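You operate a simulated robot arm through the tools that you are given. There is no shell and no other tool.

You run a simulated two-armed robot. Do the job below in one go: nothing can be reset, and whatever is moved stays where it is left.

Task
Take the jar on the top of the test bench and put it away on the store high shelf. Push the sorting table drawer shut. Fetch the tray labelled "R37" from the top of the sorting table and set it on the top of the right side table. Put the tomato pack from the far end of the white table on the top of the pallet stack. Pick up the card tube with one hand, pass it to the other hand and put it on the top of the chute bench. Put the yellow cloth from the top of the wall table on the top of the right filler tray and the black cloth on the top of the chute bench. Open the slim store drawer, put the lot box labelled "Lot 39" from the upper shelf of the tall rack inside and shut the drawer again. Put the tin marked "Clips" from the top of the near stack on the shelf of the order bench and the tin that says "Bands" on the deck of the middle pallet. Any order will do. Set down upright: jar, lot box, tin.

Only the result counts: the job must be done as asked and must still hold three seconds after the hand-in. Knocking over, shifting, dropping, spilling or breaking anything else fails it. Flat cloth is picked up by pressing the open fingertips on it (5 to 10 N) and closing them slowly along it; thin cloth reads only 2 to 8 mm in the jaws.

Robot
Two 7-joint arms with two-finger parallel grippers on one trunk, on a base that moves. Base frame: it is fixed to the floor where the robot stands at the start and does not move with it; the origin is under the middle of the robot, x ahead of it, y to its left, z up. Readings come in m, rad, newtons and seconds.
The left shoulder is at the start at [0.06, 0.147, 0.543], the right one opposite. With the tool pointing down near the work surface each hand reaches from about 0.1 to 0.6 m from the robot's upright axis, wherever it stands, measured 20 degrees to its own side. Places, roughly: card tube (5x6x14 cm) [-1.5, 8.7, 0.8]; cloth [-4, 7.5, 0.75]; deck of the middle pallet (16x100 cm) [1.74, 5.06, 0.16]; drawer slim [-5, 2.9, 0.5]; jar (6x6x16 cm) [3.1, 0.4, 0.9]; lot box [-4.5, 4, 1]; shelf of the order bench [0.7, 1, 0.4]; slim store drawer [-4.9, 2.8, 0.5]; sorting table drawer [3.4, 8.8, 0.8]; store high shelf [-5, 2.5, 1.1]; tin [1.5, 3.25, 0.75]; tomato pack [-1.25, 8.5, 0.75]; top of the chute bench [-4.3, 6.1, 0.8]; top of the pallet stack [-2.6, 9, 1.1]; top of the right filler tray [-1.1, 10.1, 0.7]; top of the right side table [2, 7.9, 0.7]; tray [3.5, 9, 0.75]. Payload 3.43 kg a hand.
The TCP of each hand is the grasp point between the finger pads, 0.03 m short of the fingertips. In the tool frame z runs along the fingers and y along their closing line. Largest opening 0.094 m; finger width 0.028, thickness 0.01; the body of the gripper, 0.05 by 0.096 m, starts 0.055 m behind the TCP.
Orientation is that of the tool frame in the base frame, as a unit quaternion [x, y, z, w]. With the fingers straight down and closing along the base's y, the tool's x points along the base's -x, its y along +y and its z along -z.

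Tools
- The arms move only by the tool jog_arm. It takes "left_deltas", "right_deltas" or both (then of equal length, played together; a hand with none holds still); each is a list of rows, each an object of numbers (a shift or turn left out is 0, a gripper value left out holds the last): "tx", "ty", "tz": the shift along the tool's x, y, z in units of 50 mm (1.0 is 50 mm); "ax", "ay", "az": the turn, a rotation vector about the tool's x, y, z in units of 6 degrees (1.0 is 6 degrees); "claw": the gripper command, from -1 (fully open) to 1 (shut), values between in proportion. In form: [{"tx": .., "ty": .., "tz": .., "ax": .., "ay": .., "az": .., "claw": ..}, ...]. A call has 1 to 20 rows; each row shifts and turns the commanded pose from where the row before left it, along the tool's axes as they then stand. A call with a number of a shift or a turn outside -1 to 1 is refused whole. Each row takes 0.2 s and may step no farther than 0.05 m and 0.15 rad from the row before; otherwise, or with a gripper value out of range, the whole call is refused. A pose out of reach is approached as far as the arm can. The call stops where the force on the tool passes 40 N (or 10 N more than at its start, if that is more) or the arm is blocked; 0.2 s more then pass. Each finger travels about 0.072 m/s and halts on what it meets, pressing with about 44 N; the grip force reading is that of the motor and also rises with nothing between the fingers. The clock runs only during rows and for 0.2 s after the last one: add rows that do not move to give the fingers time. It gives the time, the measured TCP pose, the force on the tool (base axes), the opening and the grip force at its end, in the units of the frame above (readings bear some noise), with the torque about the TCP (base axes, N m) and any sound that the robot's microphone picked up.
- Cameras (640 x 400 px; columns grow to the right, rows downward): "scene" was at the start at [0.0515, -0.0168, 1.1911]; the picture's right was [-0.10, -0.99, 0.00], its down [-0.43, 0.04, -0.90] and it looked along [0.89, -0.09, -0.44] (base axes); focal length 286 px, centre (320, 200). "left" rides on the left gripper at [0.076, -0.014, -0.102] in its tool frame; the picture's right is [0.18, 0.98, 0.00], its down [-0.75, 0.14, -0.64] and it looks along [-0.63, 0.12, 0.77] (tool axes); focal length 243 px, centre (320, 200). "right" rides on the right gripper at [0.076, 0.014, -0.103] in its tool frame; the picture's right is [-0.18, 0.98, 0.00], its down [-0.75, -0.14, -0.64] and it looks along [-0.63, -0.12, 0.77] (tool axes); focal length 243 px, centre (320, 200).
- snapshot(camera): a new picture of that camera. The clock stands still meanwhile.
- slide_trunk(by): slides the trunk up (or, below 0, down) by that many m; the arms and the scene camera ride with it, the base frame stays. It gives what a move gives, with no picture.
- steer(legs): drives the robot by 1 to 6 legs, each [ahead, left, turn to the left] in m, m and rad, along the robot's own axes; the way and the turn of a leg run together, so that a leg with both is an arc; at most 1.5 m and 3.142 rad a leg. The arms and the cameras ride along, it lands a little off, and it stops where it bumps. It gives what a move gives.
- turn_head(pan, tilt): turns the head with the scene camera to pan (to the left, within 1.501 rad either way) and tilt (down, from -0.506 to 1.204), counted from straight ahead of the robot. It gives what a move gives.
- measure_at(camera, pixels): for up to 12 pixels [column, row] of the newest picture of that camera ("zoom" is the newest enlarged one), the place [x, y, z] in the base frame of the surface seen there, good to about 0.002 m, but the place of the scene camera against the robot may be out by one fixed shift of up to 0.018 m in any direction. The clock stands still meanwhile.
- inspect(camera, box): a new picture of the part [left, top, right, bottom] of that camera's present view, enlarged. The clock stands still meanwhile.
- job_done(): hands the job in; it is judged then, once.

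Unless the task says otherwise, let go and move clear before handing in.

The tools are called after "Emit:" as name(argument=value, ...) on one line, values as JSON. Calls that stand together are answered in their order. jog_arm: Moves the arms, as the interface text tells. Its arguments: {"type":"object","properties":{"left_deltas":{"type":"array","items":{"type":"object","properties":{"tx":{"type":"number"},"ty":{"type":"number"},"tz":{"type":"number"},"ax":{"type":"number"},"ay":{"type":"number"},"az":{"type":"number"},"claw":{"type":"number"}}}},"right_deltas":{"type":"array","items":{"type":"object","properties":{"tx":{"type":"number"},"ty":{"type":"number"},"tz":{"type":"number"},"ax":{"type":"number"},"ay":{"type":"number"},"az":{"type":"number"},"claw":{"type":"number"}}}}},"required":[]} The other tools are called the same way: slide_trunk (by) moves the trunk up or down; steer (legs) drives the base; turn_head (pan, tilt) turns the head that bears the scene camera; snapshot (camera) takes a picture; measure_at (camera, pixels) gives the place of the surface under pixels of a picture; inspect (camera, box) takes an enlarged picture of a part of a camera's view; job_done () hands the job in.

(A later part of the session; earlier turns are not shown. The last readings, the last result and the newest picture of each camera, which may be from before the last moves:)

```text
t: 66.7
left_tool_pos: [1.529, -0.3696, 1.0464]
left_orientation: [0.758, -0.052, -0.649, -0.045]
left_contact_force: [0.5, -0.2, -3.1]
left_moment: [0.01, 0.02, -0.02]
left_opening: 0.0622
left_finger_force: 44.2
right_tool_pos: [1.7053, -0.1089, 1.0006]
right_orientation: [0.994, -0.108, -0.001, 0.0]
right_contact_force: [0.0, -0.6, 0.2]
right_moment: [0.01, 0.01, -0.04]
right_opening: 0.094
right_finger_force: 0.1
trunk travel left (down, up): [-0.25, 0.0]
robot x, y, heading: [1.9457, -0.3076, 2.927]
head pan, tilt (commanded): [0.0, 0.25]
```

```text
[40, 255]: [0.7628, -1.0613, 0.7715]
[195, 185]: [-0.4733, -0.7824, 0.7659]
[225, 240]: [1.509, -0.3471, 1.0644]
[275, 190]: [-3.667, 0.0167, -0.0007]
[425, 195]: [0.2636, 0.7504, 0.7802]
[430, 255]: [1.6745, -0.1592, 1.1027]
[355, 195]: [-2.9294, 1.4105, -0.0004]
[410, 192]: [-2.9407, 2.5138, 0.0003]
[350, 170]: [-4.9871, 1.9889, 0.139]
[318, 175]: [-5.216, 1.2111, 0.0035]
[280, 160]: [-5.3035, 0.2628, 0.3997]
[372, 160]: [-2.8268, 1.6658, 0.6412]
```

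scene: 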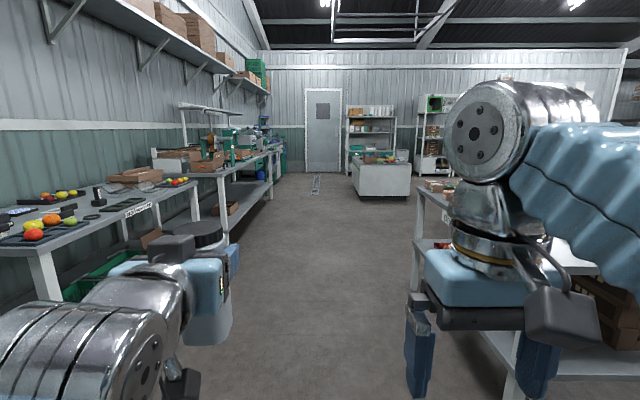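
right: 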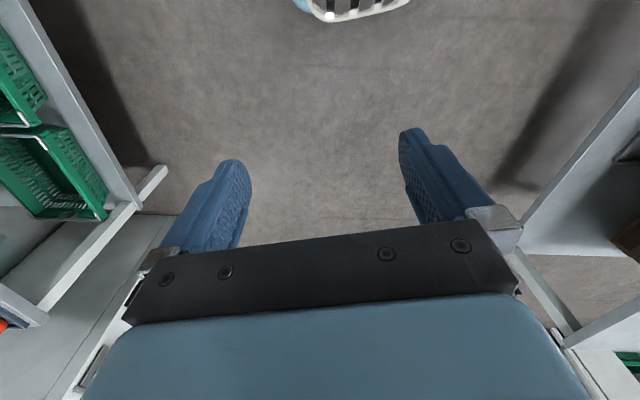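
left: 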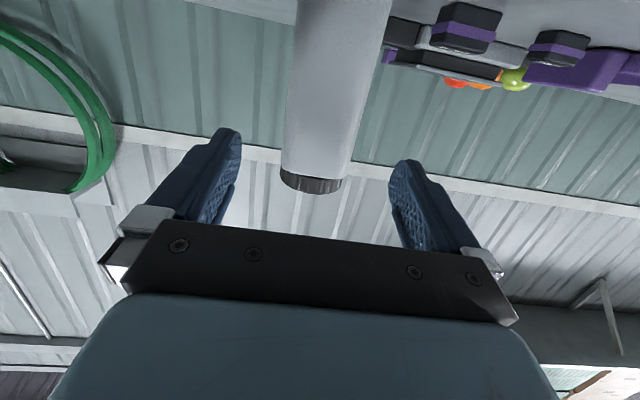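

Corridor is 1.65 m wide and I'm near its middle. Drive 4.5 m west, then look at the store.

Emit:
steer(legs=[[1.5, 0.05, 0], [1.5, 0.05, 0], [1.4, 0, 0]])

Emit:
snapshot(camera="scene")

```text
refused: leg 1 is longer than a leg can be; nothing moved
```

```text
taken
```

scene: 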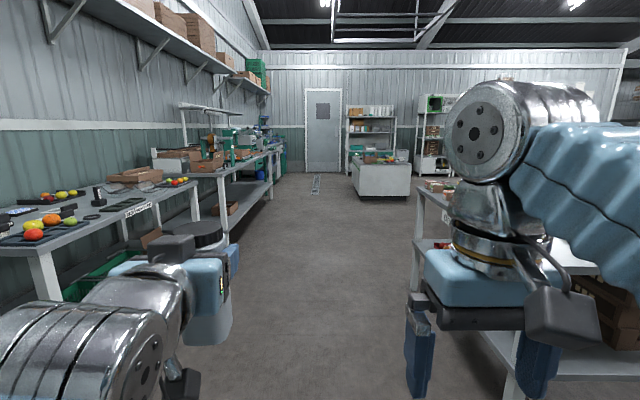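

The leg was a hair too long, so nothing moved. I'll repeat with shorter legs.

Emit:
steer(legs=[[1.45, 0.05, 0], [1.45, 0.05, 0], [1.45, 0, 0]])

Emit:
snapshot(camera="scene")

```text
t: 87.3
left_tool_pos: [-2.7308, 0.309, 1.0458]
left_orientation: [0.759, -0.037, -0.649, -0.032]
left_contact_force: [-0.8, 0.1, -4.7]
left_moment: [0.01, 0.0, 0.02]
left_opening: 0.062
left_finger_force: 43.8
right_tool_pos: [-2.5638, 0.5771, 0.9992]
right_orientation: [0.996, -0.087, -0.001, 0.0]
right_contact_force: [0.0, -0.4, 0.0]
right_moment: [-0.04, 0.01, 0.01]
right_opening: 0.094
right_finger_force: 0.1
trunk travel left (down, up): [-0.25, 0.0]
robot x, y, heading: [-2.3131, 0.3908, 2.966]
head pan, tilt (commanded): [0.0, 0.25]
```

```text
taken
```

scene: 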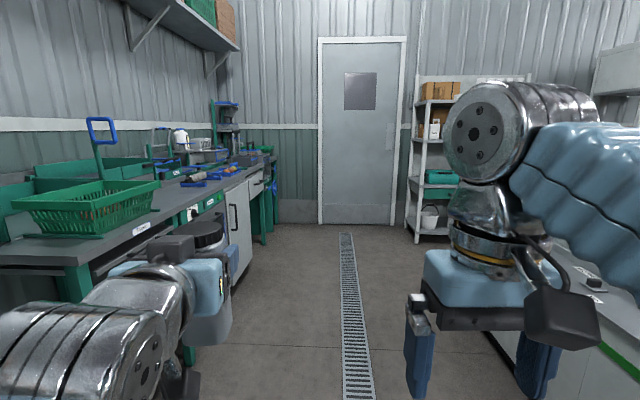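

I'm now level with the island at right. I'll pan the head right to see the store, its shelves, and the island's extent.

Emit:
turn_head(pan=-0.7, tilt=0.3)

Emit:
snapshot(camera="scene")

Emit:
turn_head(pan=-0.35, tilt=0.2)

Emit:
snapshot(camera="scene")

```text
t: 88.4
left_tool_pos: [-2.7303, 0.3093, 1.0463]
left_orientation: [0.759, -0.036, -0.649, -0.031]
left_contact_force: [-0.9, 0.3, -2.0]
left_moment: [-0.02, 0.01, 0.03]
left_opening: 0.062
left_finger_force: 43.6
right_tool_pos: [-2.5651, 0.5772, 1.0017]
right_orientation: [0.996, -0.087, -0.001, 0.0]
right_contact_force: [-0.1, 0.4, -0.1]
right_moment: [-0.03, -0.01, 0.01]
right_opening: 0.0942
right_finger_force: 0.0
trunk travel left (down, up): [-0.25, 0.0]
robot x, y, heading: [-2.3157, 0.3882, 2.964]
head pan, tilt (commanded): [-0.7, 0.3]
```

```text
taken
```

scene: 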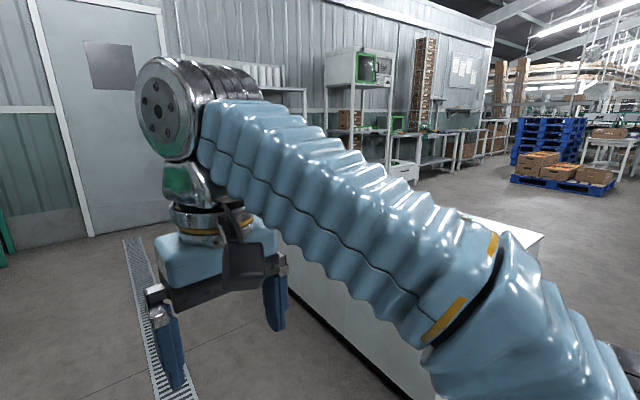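

```text
t: 89.2
left_tool_pos: [-2.7305, 0.3097, 1.0473]
left_orientation: [0.759, -0.036, -0.65, -0.032]
left_contact_force: [0.2, 0.3, -3.4]
left_moment: [0.0, 0.02, 0.0]
left_opening: 0.0623
left_finger_force: 44.3
right_tool_pos: [-2.5644, 0.5765, 1.0005]
right_orientation: [0.996, -0.087, 0.0, 0.0]
right_contact_force: [0.5, 0.6, 0.6]
right_moment: [0.01, 0.02, 0.03]
right_opening: 0.0939
right_finger_force: 0.0
trunk travel left (down, up): [-0.25, 0.0]
robot x, y, heading: [-2.312, 0.388, 2.968]
head pan, tilt (commanded): [-0.351, 0.201]
```

```text
taken
```

scene: 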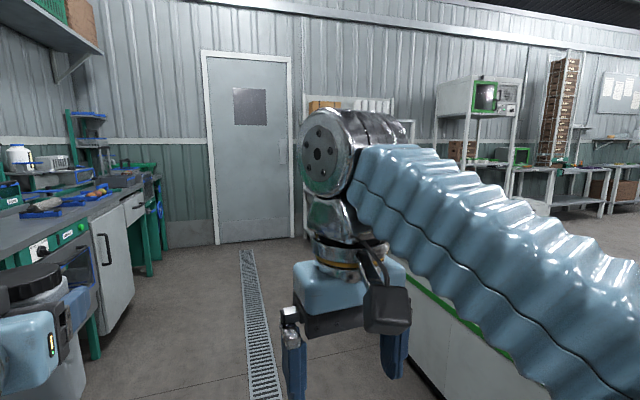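

The island's south face runs along the right at (430,330). I'll measure its line and the left bench.

Emit:
measure_at(camera="scene", pixels=[[408, 350], [440, 395], [418, 283], [450, 308], [500, 350], [545, 203], [95, 355], [130, 290], [300, 235], [250, 240], [165, 245], [545, 240]])

```text
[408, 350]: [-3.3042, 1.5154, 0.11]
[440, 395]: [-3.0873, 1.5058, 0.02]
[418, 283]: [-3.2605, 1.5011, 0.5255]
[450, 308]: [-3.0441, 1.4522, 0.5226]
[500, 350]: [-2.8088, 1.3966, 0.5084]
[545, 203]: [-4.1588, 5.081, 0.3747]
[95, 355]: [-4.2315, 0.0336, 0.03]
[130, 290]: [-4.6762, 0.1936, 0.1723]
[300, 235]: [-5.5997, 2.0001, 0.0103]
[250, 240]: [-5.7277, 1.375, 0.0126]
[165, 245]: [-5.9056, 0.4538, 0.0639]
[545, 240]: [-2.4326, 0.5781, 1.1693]
```

The island's south face is at room-v 0.72 and its west end near u≈-3.9, leaving 1.4 m in front of the store. I'll drive on west, then sidestep right in front of the store.

Emit:
steer(legs=[[0, 0, -0.055], [1.1, 0, 0], [1.1, 0, 0]])

Emit:
turn_head(pan=-0.9, tilt=0.2)

Emit:
snapshot(camera="scene")

```text
t: 100.3
left_tool_pos: [-4.8369, 0.8003, 1.0465]
left_orientation: [0.758, -0.047, -0.649, -0.041]
left_contact_force: [-0.3, 0.2, -3.9]
left_moment: [-0.04, -0.02, 0.0]
left_opening: 0.0622
left_finger_force: 43.4
right_tool_pos: [-4.6619, 1.0635, 1.0007]
right_orientation: [0.995, -0.102, 0.0, 0.0]
right_contact_force: [-0.1, -0.9, 0.5]
right_moment: [-0.01, 0.01, 0.01]
right_opening: 0.0937
right_finger_force: 0.1
trunk travel left (down, up): [-0.25, 0.0]
robot x, y, heading: [-4.4171, 0.8673, 2.933]
head pan, tilt (commanded): [-0.351, 0.201]
```

```text
t: 101.3
left_tool_pos: [-4.837, 0.7989, 1.0464]
left_orientation: [0.759, -0.047, -0.649, -0.041]
left_contact_force: [-0.5, 0.4, -4.1]
left_moment: [0.01, -0.01, 0.01]
left_opening: 0.0619
left_finger_force: 44.1
right_tool_pos: [-4.6624, 1.063, 0.9997]
right_orientation: [0.995, -0.103, -0.001, 0.0]
right_contact_force: [1.1, 0.1, 0.5]
right_moment: [-0.01, -0.01, 0.03]
right_opening: 0.094
right_finger_force: 0.0
trunk travel left (down, up): [-0.25, 0.0]
robot x, y, heading: [-4.416, 0.8678, 2.94]
head pan, tilt (commanded): [-0.901, 0.201]
```

```text
taken
```

scene: 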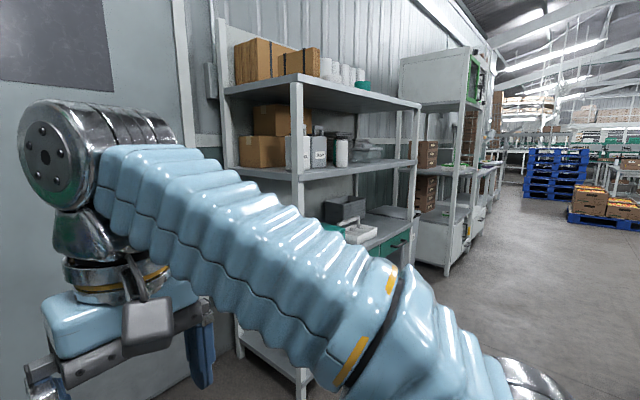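

The store's shelves are visible at (350,150). I'll check the island side by looking further right before sidestepping.

Emit:
turn_head(pan=-1.5, tilt=0.5)

Emit:
snapshot(camera="scene")

Emit:
measure_at(camera="scene", pixels=[[500, 180], [560, 180], [600, 200], [560, 120], [520, 120], [620, 250]])

```text
t: 102.3
left_tool_pos: [-4.8364, 0.7995, 1.0456]
left_orientation: [0.759, -0.047, -0.648, -0.041]
left_contact_force: [-0.9, 0.4, -4.2]
left_moment: [0.01, 0.01, -0.02]
left_opening: 0.062
left_finger_force: 43.8
right_tool_pos: [-4.6617, 1.0627, 1.0002]
right_orientation: [0.995, -0.102, -0.001, 0.0]
right_contact_force: [0.5, 0.3, 0.4]
right_moment: [-0.01, 0.03, 0.01]
right_opening: 0.0942
right_finger_force: 0.0
trunk travel left (down, up): [-0.25, 0.0]
robot x, y, heading: [-4.4177, 0.8705, 2.937]
head pan, tilt (commanded): [-1.499, 0.499]
```

```text
taken
```

scene: 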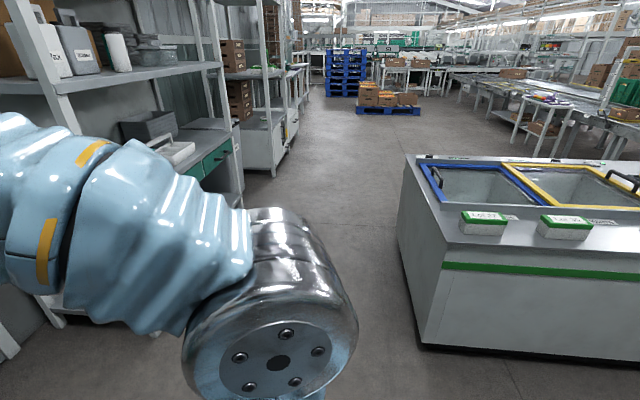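

```text
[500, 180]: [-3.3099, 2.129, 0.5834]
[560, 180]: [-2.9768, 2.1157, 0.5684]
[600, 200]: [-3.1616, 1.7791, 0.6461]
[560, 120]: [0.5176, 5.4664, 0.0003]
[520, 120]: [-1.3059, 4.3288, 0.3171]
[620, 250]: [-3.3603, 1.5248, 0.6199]
```

The island's west face is at (415,260). I measure its floor line and top corners.

Emit:
measure_at(camera="scene", pixels=[[420, 335], [400, 258], [415, 240], [408, 175], [440, 225], [265, 260], [270, 390]])

```text
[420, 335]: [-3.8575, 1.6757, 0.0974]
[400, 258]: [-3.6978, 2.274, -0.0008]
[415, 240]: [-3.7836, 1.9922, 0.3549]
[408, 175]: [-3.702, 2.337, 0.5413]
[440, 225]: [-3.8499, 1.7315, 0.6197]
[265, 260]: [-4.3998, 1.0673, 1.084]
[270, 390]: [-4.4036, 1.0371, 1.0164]
```

Island west face is at u≈-4.14, so I'll move 0.13 m closer to the store for clearance, then sidestep right 1.35 m.

Emit:
steer(legs=[[0.13, 0, -0.025], [0, -1.35, 0]])

Emit:
turn_head(pan=0.0, tilt=0.1)

Emit:
snapshot(camera="scene")

```text
t: 110.1
left_tool_pos: [-4.652, 2.1796, 1.0462]
left_orientation: [0.758, -0.057, -0.648, -0.049]
left_contact_force: [-0.8, -0.2, -2.8]
left_moment: [0.03, -0.04, 0.01]
left_opening: 0.062
left_finger_force: 44.7
right_tool_pos: [-4.4718, 2.437, 0.9998]
right_orientation: [0.993, -0.115, -0.001, -0.001]
right_contact_force: [0.1, 0.4, 0.1]
right_moment: [0.03, -0.01, -0.02]
right_opening: 0.094
right_finger_force: 0.1
trunk travel left (down, up): [-0.25, 0.0]
robot x, y, heading: [-4.2326, 2.2368, 2.911]
head pan, tilt (commanded): [-1.499, 0.499]
```

```text
t: 111.7
left_tool_pos: [-4.6518, 2.1779, 1.0464]
left_orientation: [0.758, -0.057, -0.648, -0.049]
left_contact_force: [-1.0, -0.1, -3.9]
left_moment: [-0.01, 0.0, 0.0]
left_opening: 0.0621
left_finger_force: 43.8
right_tool_pos: [-4.4713, 2.4371, 0.9998]
right_orientation: [0.994, -0.113, -0.001, -0.001]
right_contact_force: [0.0, 0.7, -0.2]
right_moment: [0.02, 0.01, 0.01]
right_opening: 0.0941
right_finger_force: 0.0
trunk travel left (down, up): [-0.25, 0.0]
robot x, y, heading: [-4.2329, 2.2354, 2.914]
head pan, tilt (commanded): [0.0, 0.099]
```

```text
taken
```

scene: 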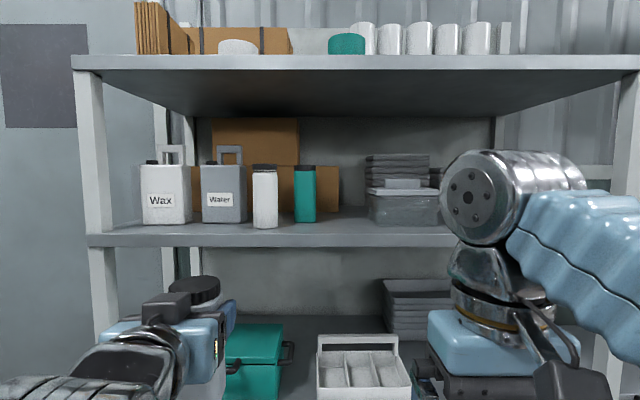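

The high shelf shows jugs, a white and a teal bottle (305,192), then free space around column 340, then stacked boxes at (400,195). I'll measure these.

Emit:
measure_at(camera="scene", pixels=[[340, 232], [340, 242], [340, 220], [315, 200], [305, 200], [297, 200], [369, 210], [369, 190], [265, 200], [340, 200], [340, 66], [340, 72]])

Emit:
inspect(camera="scene", box=[230, 100, 480, 256])

```text
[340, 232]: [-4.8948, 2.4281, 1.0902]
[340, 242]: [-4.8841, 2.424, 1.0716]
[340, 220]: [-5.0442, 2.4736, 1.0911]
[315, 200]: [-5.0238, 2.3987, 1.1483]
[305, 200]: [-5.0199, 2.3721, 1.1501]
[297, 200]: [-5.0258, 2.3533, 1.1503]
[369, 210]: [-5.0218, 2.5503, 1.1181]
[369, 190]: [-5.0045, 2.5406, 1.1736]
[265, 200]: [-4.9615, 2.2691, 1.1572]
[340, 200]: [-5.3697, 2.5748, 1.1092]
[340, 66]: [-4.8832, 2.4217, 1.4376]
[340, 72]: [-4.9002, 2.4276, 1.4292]
```

```text
2.56 times, centred on (355, 178) of scene
```

zoom: 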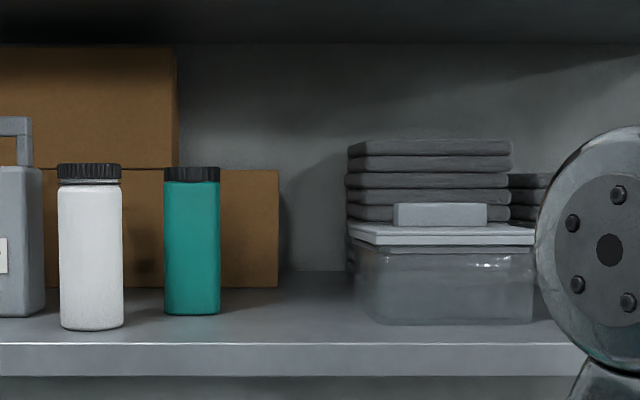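

Free spot: in front between the teal bottle and the boxes; shelf surface z≈1.09, front edge about 0.69 m ahead. I'll raise the jar so its bottom is at ~1.117, then drive in.

Emit:
jog_arm(left_deltas=[{"tx": -0.5, "tz": -0.08}, {"tx": -0.85, "tz": -0.13}, {"tx": -0.85, "tz": -0.13}, {"tx": -0.85, "tz": -0.13}, {"tx": -0.5, "tz": -0.08}, {}])

Emit:
steer(legs=[[0.0, -0.19, 0], [0.2, 0, 0]])

Emit:
snapshot(camera="scene")

Emit:
snapshot(camera="left")

```text
t: 113.1
left_tool_pos: [-4.6512, 2.1798, 1.226]
left_orientation: [0.757, -0.056, -0.649, -0.049]
left_contact_force: [-0.8, 0.1, -3.1]
left_moment: [0.0, 0.01, 0.0]
left_opening: 0.0621
left_finger_force: 44.5
right_tool_pos: [-4.4718, 2.4369, 1.0008]
right_orientation: [0.993, -0.114, -0.001, -0.001]
right_contact_force: [0.0, -0.1, 0.1]
right_moment: [0.01, -0.02, 0.01]
right_opening: 0.0942
right_finger_force: 0.0
trunk travel left (down, up): [-0.25, 0.0]
robot x, y, heading: [-4.2285, 2.2324, 2.916]
head pan, tilt (commanded): [0.0, 0.099]
```

```text
t: 115.8
left_tool_pos: [-4.8023, 2.4102, 1.2243]
left_orientation: [0.757, -0.058, -0.649, -0.05]
left_contact_force: [-0.6, -1.0, -3.1]
left_moment: [0.02, -0.01, 0.03]
left_opening: 0.0619
left_finger_force: 44.5
right_tool_pos: [-4.6225, 2.6664, 0.9999]
right_orientation: [0.993, -0.115, -0.001, -0.001]
right_contact_force: [0.7, 0.5, -0.1]
right_moment: [0.0, -0.01, 0.0]
right_opening: 0.0941
right_finger_force: 0.2
trunk travel left (down, up): [-0.25, 0.0]
robot x, y, heading: [-4.3832, 2.4617, 2.91]
head pan, tilt (commanded): [0.0, 0.099]
```

```text
taken
```

scene: 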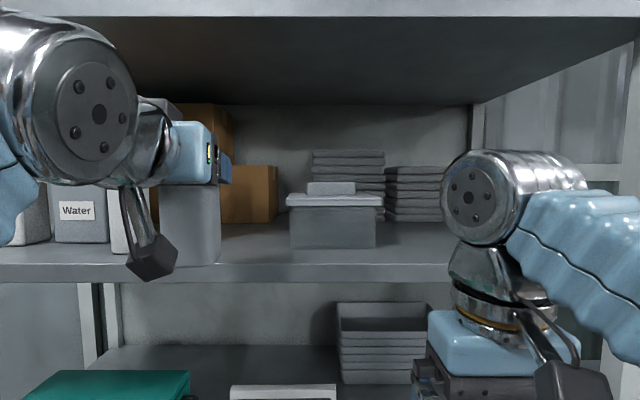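

```text
taken
```

left: 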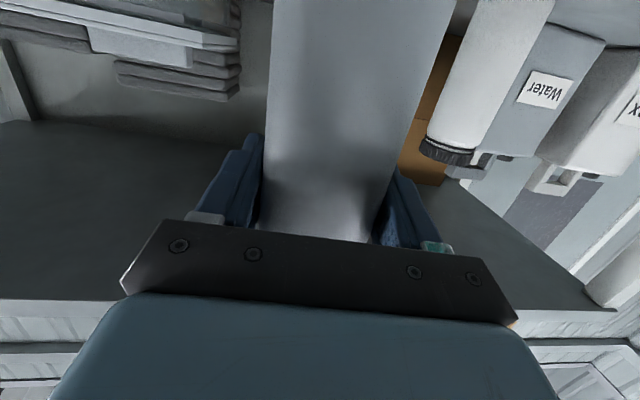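

The jar is held level just in front of the shelf, white bottle visible to its side at (490,80) in the wrist view. I'll shift 13 mm right and move 0.16 m in over the shelf.

Emit:
jog_arm(left_deltas=[{"ty": -0.25}, {"tz": 0.6, "tx": -0.093}, {"tz": 0.8, "tx": -0.124}, {"tz": 0.8, "tx": -0.124}, {"tz": 0.6, "tx": -0.093}, {"tz": 0.36, "tx": -0.055}, {}])

Emit:
snapshot(camera="scene")

Emit:
inspect(camera="scene", box=[80, 120, 340, 290])

```text
t: 117.4
left_tool_pos: [-4.958, 2.4475, 1.2242]
left_orientation: [0.758, -0.056, -0.648, -0.049]
left_contact_force: [1.0, -0.6, -3.6]
left_moment: [0.01, 0.0, 0.01]
left_opening: 0.062
left_finger_force: 44.2
right_tool_pos: [-4.6239, 2.6671, 1.0009]
right_orientation: [0.993, -0.115, -0.001, -0.002]
right_contact_force: [-0.2, 0.5, 0.3]
right_moment: [0.02, -0.03, 0.01]
right_opening: 0.0939
right_finger_force: 0.0
trunk travel left (down, up): [-0.25, 0.0]
robot x, y, heading: [-4.3827, 2.4644, 2.911]
head pan, tilt (commanded): [0.0, 0.099]
```

```text
taken
```

scene: 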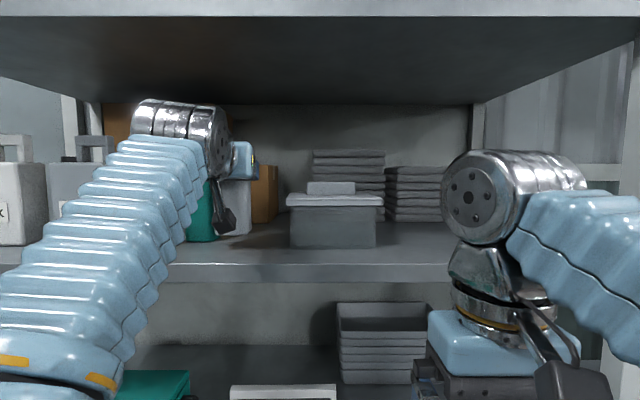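

```text
2.35 times, centred on (210, 205) of scene
```

zoom: 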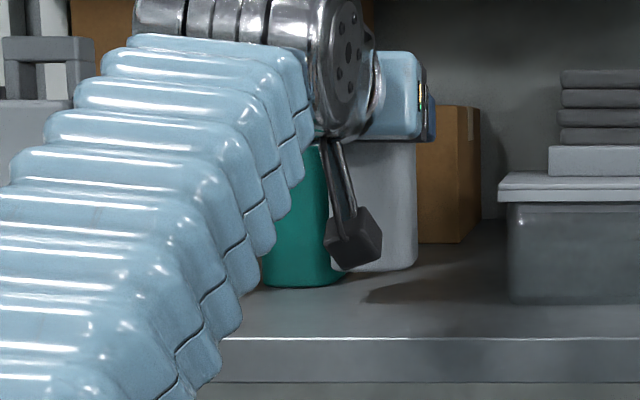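

The teal bottle is visible left of the jar at zoom (300,220); I need to verify the jar's depth and side clearance relative to it.

Emit:
measure_at(camera="zoom", pixels=[[300, 220], [285, 250], [310, 270], [400, 180], [395, 230], [410, 255], [375, 170], [350, 230], [450, 200], [510, 250], [400, 342], [300, 282]])

```text
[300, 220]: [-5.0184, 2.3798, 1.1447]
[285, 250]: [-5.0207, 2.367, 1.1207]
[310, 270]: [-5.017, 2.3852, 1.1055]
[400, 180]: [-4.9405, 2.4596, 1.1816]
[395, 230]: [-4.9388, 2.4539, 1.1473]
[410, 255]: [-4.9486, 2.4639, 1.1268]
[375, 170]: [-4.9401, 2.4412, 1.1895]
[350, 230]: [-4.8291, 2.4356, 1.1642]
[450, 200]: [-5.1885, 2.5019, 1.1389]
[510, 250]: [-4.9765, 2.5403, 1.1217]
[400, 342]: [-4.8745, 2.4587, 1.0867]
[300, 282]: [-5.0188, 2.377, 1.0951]
```

Scene and arm readings disagree by ~12 mm in depth here with the opposite sign than at the bench, so the camera shift may be fixed in base axes. I'll check with the wrist camera on the teal bottle and boxes.

Emit:
snapshot(camera="left")

```text
taken
```

left: 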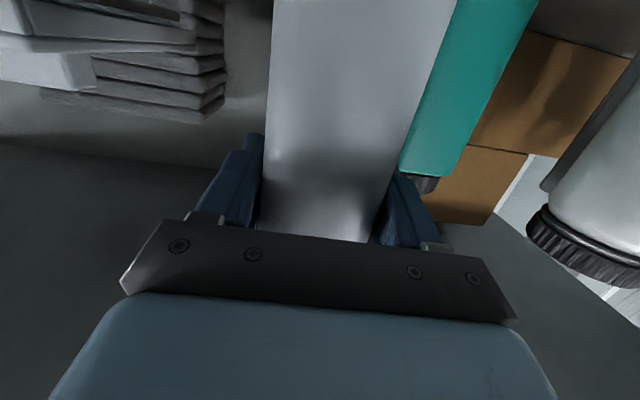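

Emit:
measure_at(camera="left", pixels=[[480, 60], [440, 130], [460, 100], [500, 40], [600, 170], [570, 230], [340, 100], [290, 100], [400, 100], [60, 70], [130, 45], [350, 150]])

```text
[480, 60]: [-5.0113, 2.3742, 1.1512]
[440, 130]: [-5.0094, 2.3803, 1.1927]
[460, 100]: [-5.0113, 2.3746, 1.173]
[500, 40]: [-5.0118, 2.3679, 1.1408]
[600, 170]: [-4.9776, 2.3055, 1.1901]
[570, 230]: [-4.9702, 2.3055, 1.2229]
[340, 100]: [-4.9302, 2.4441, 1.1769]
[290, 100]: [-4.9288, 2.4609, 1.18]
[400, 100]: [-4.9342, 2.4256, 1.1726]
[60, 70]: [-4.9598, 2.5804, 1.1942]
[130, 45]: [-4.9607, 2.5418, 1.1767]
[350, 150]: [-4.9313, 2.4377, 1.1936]
```

The wrist camera confirms the scene shift is fixed in base axes: true ≈ scene + (0.010, 0.008, 0). The opened left finger would be too near the teal bottle, so I back out 28 mm, shift right 8 mm, then lower slowly.

Emit:
jog_arm(left_deltas=[{"tz": -0.28, "tx": 0.043}, {"tz": -0.28, "tx": 0.043, "ty": -0.16}, {}, {"tx": 0.2, "tz": 0.03}, {"tx": 0.16, "tz": 0.025}, {}])

```text
t: 118.8
left_tool_pos: [-4.9281, 2.4498, 1.2071]
left_orientation: [0.757, -0.058, -0.648, -0.05]
left_contact_force: [0.1, -0.4, -3.1]
left_moment: [-0.01, -0.03, -0.02]
left_opening: 0.0619
left_finger_force: 44.1
right_tool_pos: [-4.6234, 2.667, 1.0006]
right_orientation: [0.993, -0.114, -0.001, -0.002]
right_contact_force: [0.5, -0.9, 0.0]
right_moment: [-0.01, -0.01, 0.02]
right_opening: 0.0941
right_finger_force: 0.1
trunk travel left (down, up): [-0.25, 0.0]
robot x, y, heading: [-4.3863, 2.464, 2.912]
head pan, tilt (commanded): [0.0, 0.099]
```

Still free (force -3.1 N = weight). Continue lowering in 2 mm steps.

Emit:
jog_arm(left_deltas=[{"tx": 0.05, "tz": 0.008}, {"tx": 0.04, "tz": 0.006}, {}, {}])

Emit:
jog_arm(left_deltas=[{"tx": 0.04, "tz": 0.006}, {}, {}])

```text
t: 119.8
left_tool_pos: [-4.9287, 2.4491, 1.2025]
left_orientation: [0.758, -0.057, -0.648, -0.049]
left_contact_force: [-0.7, -0.2, -3.5]
left_moment: [-0.01, 0.01, 0.0]
left_opening: 0.0619
left_finger_force: 43.4
right_tool_pos: [-4.6225, 2.6668, 1.0003]
right_orientation: [0.993, -0.116, -0.001, -0.001]
right_contact_force: [-0.4, 0.1, 0.5]
right_moment: [-0.02, -0.02, -0.01]
right_opening: 0.094
right_finger_force: 0.1
trunk travel left (down, up): [-0.25, 0.0]
robot x, y, heading: [-4.3832, 2.4683, 2.912]
head pan, tilt (commanded): [0.0, 0.099]
```

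```text
t: 120.6
left_tool_pos: [-4.9297, 2.4494, 1.1989]
left_orientation: [0.759, -0.057, -0.647, -0.049]
left_contact_force: [-0.7, 0.8, -2.7]
left_moment: [-0.01, 0.01, 0.02]
left_opening: 0.0621
left_finger_force: 44.4
right_tool_pos: [-4.6232, 2.6675, 1.0002]
right_orientation: [0.993, -0.115, -0.001, -0.001]
right_contact_force: [-0.2, 0.2, -0.1]
right_moment: [0.01, 0.02, 0.0]
right_opening: 0.0939
right_finger_force: 0.1
trunk travel left (down, up): [-0.25, 0.0]
robot x, y, heading: [-4.3839, 2.4684, 2.911]
head pan, tilt (commanded): [0.0, 0.099]
```

No contact yet; continue down in small steps until the weight comes off.

Emit:
jog_arm(left_deltas=[{"tx": 0.03, "tz": 0.005}, {}, {"tx": 0.03, "tz": 0.005}, {}, {}])

```text
t: 121.8
left_tool_pos: [-4.9279, 2.4497, 1.1979]
left_orientation: [0.757, -0.058, -0.649, -0.05]
left_contact_force: [0.2, 0.4, 1.5]
left_moment: [-0.04, 0.27, -0.01]
left_opening: 0.062
left_finger_force: 43.8
right_tool_pos: [-4.6229, 2.6673, 1.0016]
right_orientation: [0.993, -0.114, -0.002, -0.001]
right_contact_force: [0.1, 0.0, 0.5]
right_moment: [-0.02, -0.01, 0.02]
right_opening: 0.0938
right_finger_force: 0.1
trunk travel left (down, up): [-0.25, 0.0]
robot x, y, heading: [-4.3837, 2.465, 2.914]
head pan, tilt (commanded): [0.0, 0.099]
```

Contact made (+1.5 N). Open slowly and back the hand straight out.

Emit:
jog_arm(left_deltas=[{"claw": -0.36}, {"claw": -0.45}, {"claw": -0.6}, {"claw": -0.8}, {}, {"tz": -0.3, "tx": 0.046}, {"tz": -0.6, "tx": 0.093}, {"tz": -0.9, "tx": 0.139}, {"tz": -0.9, "tx": 0.139}, {"tz": -0.6, "tx": 0.093}, {}])

Emit:
snapshot(camera="scene")

Emit:
snapshot(camera="left")

```text
t: 124.2
left_tool_pos: [-4.764, 2.4251, 1.1954]
left_orientation: [0.758, -0.057, -0.648, -0.049]
left_contact_force: [-0.5, 0.2, 0.1]
left_moment: [0.0, -0.02, -0.04]
left_opening: 0.0845
left_finger_force: 0.1
right_tool_pos: [-4.623, 2.6682, 1.0005]
right_orientation: [0.993, -0.115, -0.001, 0.001]
right_contact_force: [0.0, -0.5, -1.5]
right_moment: [0.02, -0.01, -0.02]
right_opening: 0.0942
right_finger_force: 0.1
trunk travel left (down, up): [-0.25, 0.0]
robot x, y, heading: [-4.3846, 2.4661, 2.91]
head pan, tilt (commanded): [0.0, 0.099]
```

```text
taken
```

scene: 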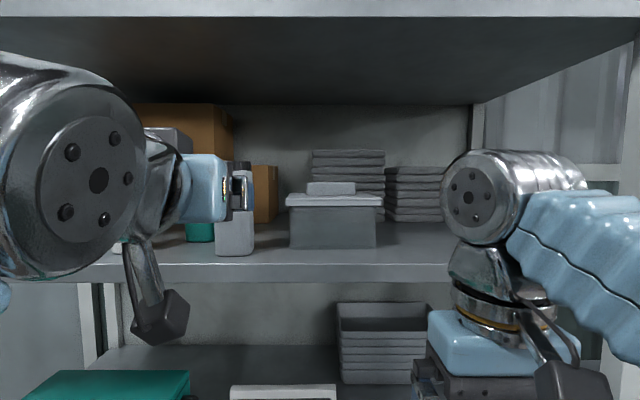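

```text
taken
```

left: 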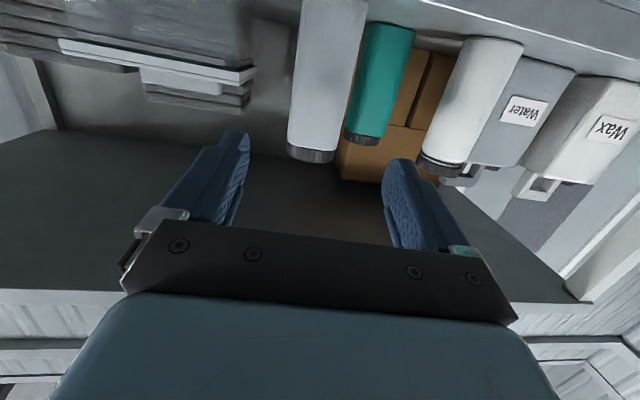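

The jar stands upright on the high shelf, clear of its neighbours. Next I back away and look at the drawers below.

Emit:
steer(legs=[[-0.14, 0, 0], [0, -0.35, 0]])

Emit:
turn_head(pan=0.0, tilt=0.75)

Emit:
snapshot(camera="scene")

```text
t: 127.4
left_tool_pos: [-4.5474, 2.733, 1.1958]
left_orientation: [0.758, -0.055, -0.648, -0.047]
left_contact_force: [-1.1, -0.4, -0.1]
left_moment: [-0.01, 0.03, -0.01]
left_opening: 0.0847
left_finger_force: 0.0
right_tool_pos: [-4.4083, 2.9766, 1.0011]
right_orientation: [0.994, -0.111, -0.001, 0.0]
right_contact_force: [0.1, 0.5, -0.5]
right_moment: [-0.01, 0.03, 0.01]
right_opening: 0.0939
right_finger_force: 0.0
trunk travel left (down, up): [-0.25, 0.0]
robot x, y, heading: [-4.1693, 2.7769, 2.922]
head pan, tilt (commanded): [0.0, 0.099]
```

```text
t: 128.4
left_tool_pos: [-4.5487, 2.735, 1.1966]
left_orientation: [0.758, -0.055, -0.649, -0.047]
left_contact_force: [-0.5, 0.8, -0.8]
left_moment: [-0.03, 0.0, -0.02]
left_opening: 0.0847
left_finger_force: 0.0
right_tool_pos: [-4.4085, 2.9773, 0.9999]
right_orientation: [0.994, -0.112, 0.0, -0.001]
right_contact_force: [-0.2, -0.4, -0.3]
right_moment: [0.03, -0.01, -0.02]
right_opening: 0.0942
right_finger_force: 0.1
trunk travel left (down, up): [-0.25, 0.0]
robot x, y, heading: [-4.1706, 2.775, 2.914]
head pan, tilt (commanded): [0.0, 0.75]
```

```text
taken
```

scene: 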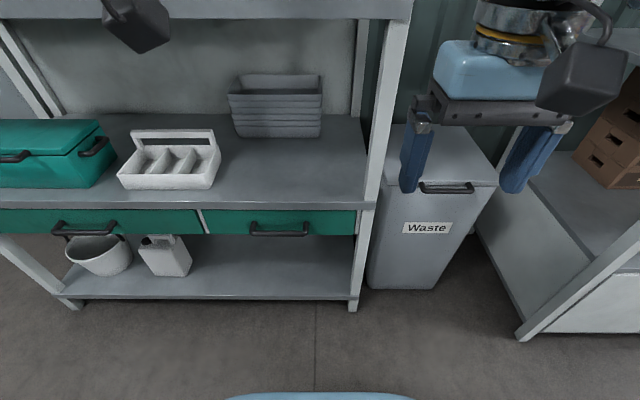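

The slim drawer is the right green one with a black bar handle at (280,231). I'll zoom and measure it.

Emit:
inspect(camera="scene", box=[190, 190, 390, 315])

Emit:
measure_at(camera="scene", pixels=[[280, 234], [252, 230], [307, 230], [220, 222], [345, 220], [240, 205], [340, 205], [280, 218], [385, 150], [430, 160], [430, 185], [530, 335]])

```text
3.20 times, centred on (290, 252) of scene
```

zoom: 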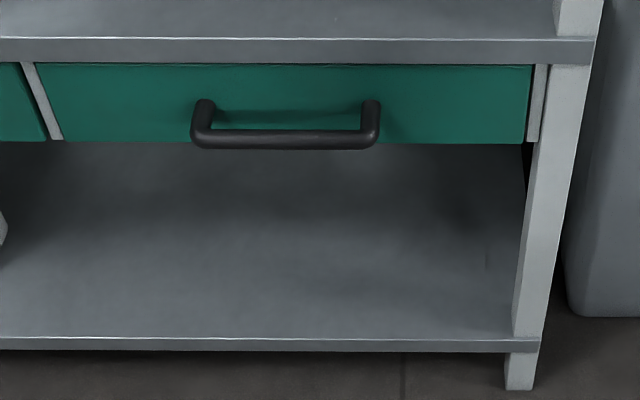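

```text
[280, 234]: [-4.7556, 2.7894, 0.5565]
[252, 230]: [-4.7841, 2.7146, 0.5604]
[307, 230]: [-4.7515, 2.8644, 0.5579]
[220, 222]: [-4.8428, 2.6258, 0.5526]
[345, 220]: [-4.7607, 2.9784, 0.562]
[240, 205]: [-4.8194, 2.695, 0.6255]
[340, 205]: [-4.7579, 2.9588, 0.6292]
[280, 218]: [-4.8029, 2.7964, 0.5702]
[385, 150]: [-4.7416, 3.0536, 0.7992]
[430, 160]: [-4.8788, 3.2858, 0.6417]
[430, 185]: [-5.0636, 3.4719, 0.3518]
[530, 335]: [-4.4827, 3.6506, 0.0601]
```

The slim drawer handle is centred near (-4.757, 2.797, 0.557) after correction, standing 4 cm out. Before opening it, I look at the tall rack and its lot boxes to plan the whole sequence.

Emit:
turn_head(pan=-0.95, tilt=0.35)

Emit:
snapshot(camera="scene")

```text
t: 129.7
left_tool_pos: [-4.5482, 2.7342, 1.1965]
left_orientation: [0.758, -0.054, -0.649, -0.047]
left_contact_force: [0.5, 0.4, 0.1]
left_moment: [-0.03, -0.01, 0.03]
left_opening: 0.0848
left_finger_force: 0.1
right_tool_pos: [-4.4073, 2.9764, 0.9992]
right_orientation: [0.994, -0.111, -0.001, -0.001]
right_contact_force: [-0.1, 0.7, 0.0]
right_moment: [-0.01, -0.02, -0.01]
right_opening: 0.0942
right_finger_force: 0.0
trunk travel left (down, up): [-0.25, 0.0]
robot x, y, heading: [-4.1658, 2.7776, 2.916]
head pan, tilt (commanded): [-0.949, 0.351]
```

```text
taken
```

scene: 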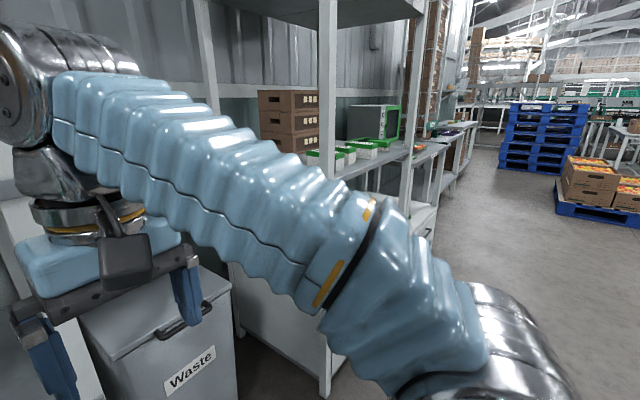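

Lot boxes with green lids sit on the rack's upper shelf near (350,153). First the drawer: back off a little, level the left tool, extend and lower it to handle height, staying clear of the base.

Emit:
steer(legs=[[-0.12, 0, 0]])

Emit:
jog_arm(left_deltas=[{"ay": -1}, {"ay": -0.5}, {"tz": 1}, {"tz": 1}, {"tz": 1}, {"tx": 1}, {"tx": 1}, {"tx": 1}, {"tx": 1}, {"tx": 1}, {"tx": 1}, {"tx": 1}, {"tx": 1}, {"tx": 1}, {}])

Emit:
turn_head(pan=0.1, tilt=0.7)

Emit:
snapshot(camera="scene")

```text
t: 130.9
left_tool_pos: [-4.4311, 2.7058, 1.1959]
left_orientation: [0.758, -0.053, -0.648, -0.046]
left_contact_force: [-0.3, 0.7, -0.6]
left_moment: [-0.01, 0.0, 0.0]
left_opening: 0.0846
left_finger_force: 0.1
right_tool_pos: [-4.2913, 2.9502, 1.0001]
right_orientation: [0.994, -0.111, -0.001, -0.002]
right_contact_force: [-0.4, -0.7, 0.5]
right_moment: [-0.03, -0.01, -0.02]
right_opening: 0.0943
right_finger_force: 0.1
trunk travel left (down, up): [-0.25, 0.0]
robot x, y, heading: [-4.0466, 2.7528, 2.924]
head pan, tilt (commanded): [-0.949, 0.351]
```

```text
t: 134.1
left_tool_pos: [-4.5796, 2.7298, 0.7459]
left_orientation: [-0.705, 0.05, 0.706, 0.051]
left_contact_force: [-0.6, 0.2, -0.5]
left_moment: [-0.01, 0.0, -0.01]
left_opening: 0.0847
left_finger_force: 0.0
right_tool_pos: [-4.2908, 2.9503, 0.9993]
right_orientation: [0.994, -0.111, 0.0, 0.0]
right_contact_force: [-0.7, 0.3, 0.2]
right_moment: [-0.02, -0.02, -0.02]
right_opening: 0.0938
right_finger_force: 0.0
trunk travel left (down, up): [-0.25, 0.0]
robot x, y, heading: [-4.0474, 2.7502, 2.919]
head pan, tilt (commanded): [-0.949, 0.351]
```

```text
t: 135.4
left_tool_pos: [-4.578, 2.7293, 0.7448]
left_orientation: [-0.704, 0.049, 0.706, 0.05]
left_contact_force: [-0.8, 0.0, 0.7]
left_moment: [0.05, 0.0, 0.0]
left_opening: 0.0847
left_finger_force: 0.1
right_tool_pos: [-4.2914, 2.9495, 0.9998]
right_orientation: [0.994, -0.111, 0.0, -0.001]
right_contact_force: [-0.4, -0.3, -1.2]
right_moment: [-0.02, 0.02, 0.01]
right_opening: 0.0939
right_finger_force: 0.0
trunk travel left (down, up): [-0.25, 0.0]
robot x, y, heading: [-4.0507, 2.7519, 2.917]
head pan, tilt (commanded): [0.099, 0.7]
```

```text
taken
```

scene: 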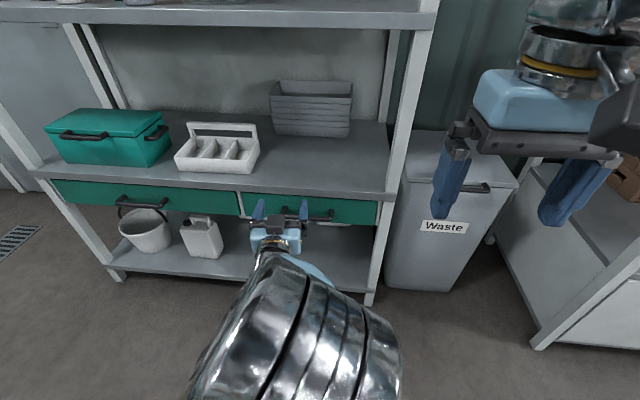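

The arm follows well. Now yaw to square up with the drawer and roll the tool 90° so the fingers close vertically on the bar.

Emit:
jog_arm(left_deltas=[{"ax": 0.85}, {"az": 1}, {"az": 1}, {"az": 1}, {"az": 1}, {"az": 1}, {"az": 1}, {"az": 1}, {"az": 1}, {"az": 1}, {"az": 1}, {"az": 1}, {"az": 1}, {"az": 1}, {"az": 1}, {"az": 1}, {}])

Emit:
snapshot(camera="left")

Emit:
snapshot(camera="scene")

```text
t: 139.0
left_tool_pos: [-4.58, 2.7281, 0.7472]
left_orientation: [-0.438, 0.553, 0.555, -0.44]
left_contact_force: [0.3, 0.1, 0.3]
left_moment: [0.02, 0.0, -0.02]
left_opening: 0.0847
left_finger_force: 0.0
right_tool_pos: [-4.2911, 2.95, 1.0007]
right_orientation: [0.994, -0.111, -0.001, -0.001]
right_contact_force: [0.4, 0.1, 0.4]
right_moment: [-0.01, 0.02, 0.0]
right_opening: 0.0939
right_finger_force: 0.0
trunk travel left (down, up): [-0.25, 0.0]
robot x, y, heading: [-4.0476, 2.7482, 2.926]
head pan, tilt (commanded): [0.099, 0.7]
```

```text
taken
```

left: 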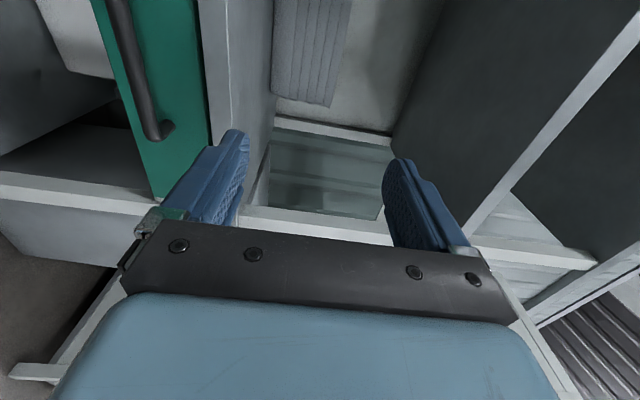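

```text
taken
```

scene: 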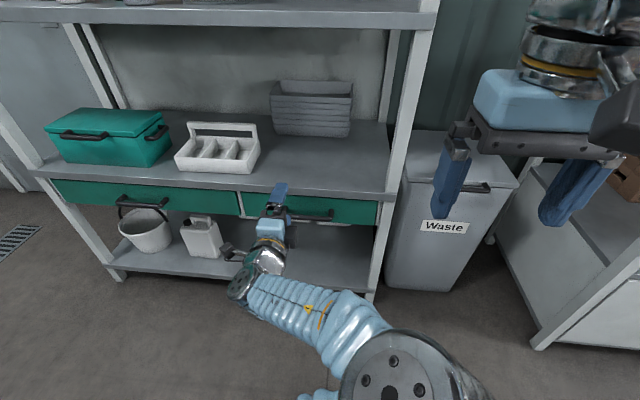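

The roll worked; the wrist view shows the drawer handle at (140,90). I'll measure it with the wrist camera.

Emit:
measure_at(camera="left", pixels=[[130, 60], [140, 90], [150, 120], [120, 25], [165, 132], [195, 60], [180, 150], [205, 110], [165, 180], [110, 5]])

Emit:
inspect(camera="left", box=[60, 0, 260, 200])

```text
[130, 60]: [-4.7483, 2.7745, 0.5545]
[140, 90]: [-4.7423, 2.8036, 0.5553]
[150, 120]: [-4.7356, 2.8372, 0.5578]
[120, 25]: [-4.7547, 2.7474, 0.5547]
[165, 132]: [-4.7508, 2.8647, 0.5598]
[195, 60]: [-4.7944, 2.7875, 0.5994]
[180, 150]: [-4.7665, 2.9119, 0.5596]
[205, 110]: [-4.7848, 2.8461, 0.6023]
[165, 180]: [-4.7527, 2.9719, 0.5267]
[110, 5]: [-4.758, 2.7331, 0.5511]
```

```text
2.00 times, centred on (160, 100) of left
```

zoom: 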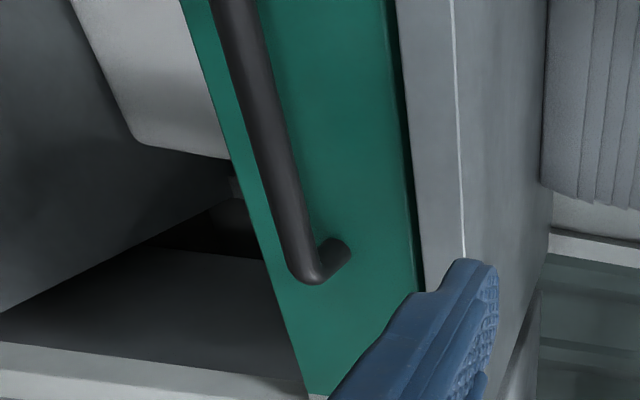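

The bar's centre is about u 4 cm ahead of the drawer face at z 0.556. I narrow the opening, lower to bar height, and advance so the bar sits between the fingers.

Emit:
jog_arm(left_deltas=[{"claw": -0.15, "tx": -0.45}, {"ty": -1}, {"ty": -1}, {"ty": -1}, {"ty": -0.82}, {"tz": 0.8}, {"tz": 0.8}, {"tz": 0.7}, {}])

Emit:
snapshot(camera="left")

```text
t: 141.0
left_tool_pos: [-4.6869, 2.7764, 0.5565]
left_orientation: [-0.438, 0.554, 0.555, -0.439]
left_contact_force: [-0.5, -0.7, -0.1]
left_moment: [0.0, 0.01, -0.02]
left_opening: 0.054
left_finger_force: 0.1
right_tool_pos: [-4.2909, 2.9496, 1.0009]
right_orientation: [0.994, -0.111, 0.0, -0.001]
right_contact_force: [-0.6, 0.2, -0.6]
right_moment: [0.0, 0.05, 0.04]
right_opening: 0.0939
right_finger_force: 0.2
trunk travel left (down, up): [-0.25, 0.0]
robot x, y, heading: [-4.0507, 2.7521, 2.924]
head pan, tilt (commanded): [0.099, 0.7]
```

```text
taken
```

left: 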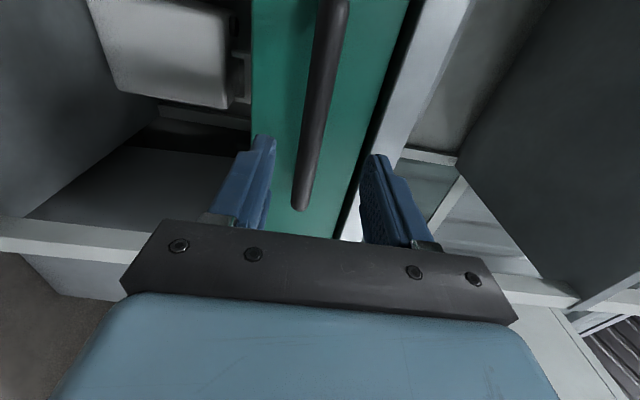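

The bar lies between the fingers in the wrist view (320,100). Advance 6 cm and close.

Emit:
jog_arm(left_deltas=[{"tz": 0.65}, {"tz": 0.6}, {}, {"claw": 0.3}, {"claw": 1}, {"claw": 1}, {"claw": 1}, {}])

Emit:
snapshot(camera="left")

```text
t: 142.3
left_tool_pos: [-4.7377, 2.7941, 0.5519]
left_orientation: [-0.446, 0.563, 0.546, -0.432]
left_contact_force: [0.4, 2.6, -26.8]
left_moment: [0.19, -0.57, 0.04]
left_opening: 0.0178
left_finger_force: 42.3
left hand out of reach, approached as far as the arm can: row 2
right_tool_pos: [-4.2929, 2.9493, 1.0]
right_orientation: [0.994, -0.111, 0.001, -0.001]
right_contact_force: [-0.8, -0.3, 0.0]
right_moment: [0.02, 0.0, 0.01]
right_opening: 0.094
right_finger_force: 0.2
trunk travel left (down, up): [-0.25, 0.0]
robot x, y, heading: [-4.0508, 2.7467, 2.92]
head pan, tilt (commanded): [0.099, 0.7]
stopped in row 6 (left hand): the force on the tool passed its limit at 45 N (the readings are from after the stop); the commanded pose is now the measured one
```

```text
taken
```

left: 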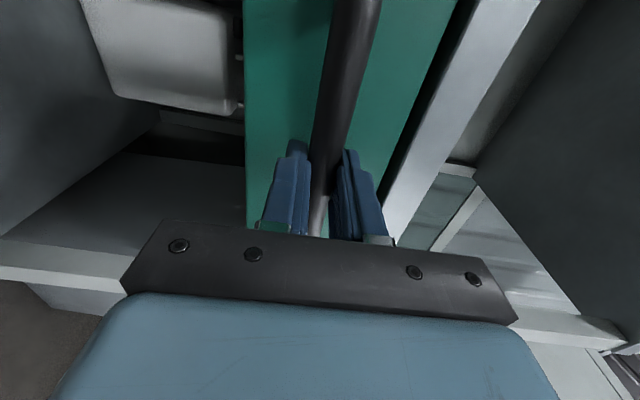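

The fingers hold the bar (18 mm). Now pull gently straight back.

Emit:
jog_arm(left_deltas=[{"ty": -0.04, "claw": 1}, {"tz": -0.2}, {"tz": -0.3}, {"tz": -0.4}, {}])

```text
t: 143.2
left_tool_pos: [-4.7121, 2.7889, 0.5513]
left_orientation: [-0.446, 0.564, 0.544, -0.433]
left_contact_force: [-0.2, 0.2, -12.9]
left_moment: [0.33, -0.54, 0.0]
left_opening: 0.0177
left_finger_force: 45.3
right_tool_pos: [-4.2922, 2.9505, 0.9995]
right_orientation: [0.994, -0.112, 0.0, -0.001]
right_contact_force: [-0.5, -0.5, 0.0]
right_moment: [0.02, 0.01, -0.01]
right_opening: 0.094
right_finger_force: 0.1
trunk travel left (down, up): [-0.25, 0.0]
robot x, y, heading: [-4.0483, 2.7503, 2.918]
head pan, tilt (commanded): [0.099, 0.7]
stopped in row 4 (left hand): the force on the tool passed its limit at 41 N (the readings are from after the stop); the commanded pose is now the measured one
```

The hand moved 26 mm before the force limit tripped. I check whether the drawer came along.

Emit:
inspect(camera="scene", box=[190, 150, 410, 290])

Emit:
snapshot(camera="left")

```text
2.86 times, centred on (300, 220) of scene
```

zoom: 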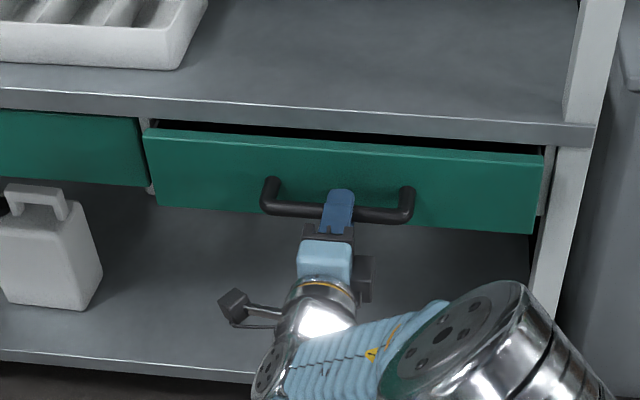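

```text
taken
```

left: 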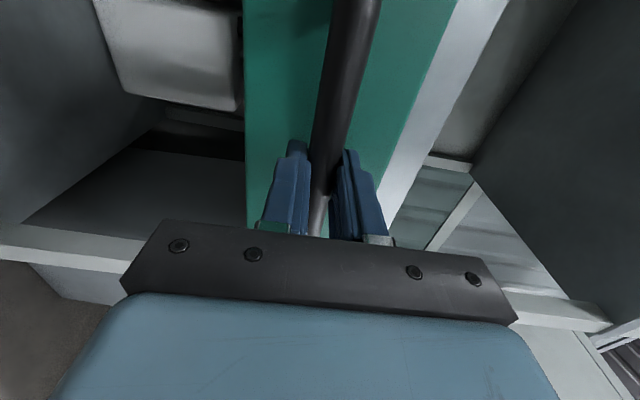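

The drawer is opening (gap visible above the panel). Continue pulling with smaller steps.

Emit:
jog_arm(left_deltas=[{"tz": -0.1}, {"tz": -0.12}, {"tz": -0.15}, {"tz": -0.15}, {"tz": -0.15}, {"tz": -0.15}, {"tz": -0.15}, {"tz": -0.15}, {"tz": -0.15}, {"tz": -0.15}, {"tz": -0.15}, {"tz": -0.15}, {"tz": -0.15}, {"tz": -0.15}, {"tz": -0.15}, {"tz": -0.1}, {}])

```text
t: 145.1
left_tool_pos: [-4.6556, 2.775, 0.5516]
left_orientation: [-0.447, 0.565, 0.542, -0.432]
left_contact_force: [0.4, 0.3, -12.4]
left_moment: [0.28, -0.56, 0.08]
left_opening: 0.0176
left_finger_force: 45.3
right_tool_pos: [-4.2914, 2.95, 0.9992]
right_orientation: [0.994, -0.112, -0.001, -0.001]
right_contact_force: [0.7, 0.1, 0.9]
right_moment: [0.02, 0.03, 0.0]
right_opening: 0.0942
right_finger_force: 0.1
trunk travel left (down, up): [-0.25, 0.0]
robot x, y, heading: [-4.0491, 2.7472, 2.919]
head pan, tilt (commanded): [0.099, 0.7]
stopped in row 9 (left hand): the force on the tool passed its limit at 40 N (the readings are from after the stop); the commanded pose is now the measured one
```

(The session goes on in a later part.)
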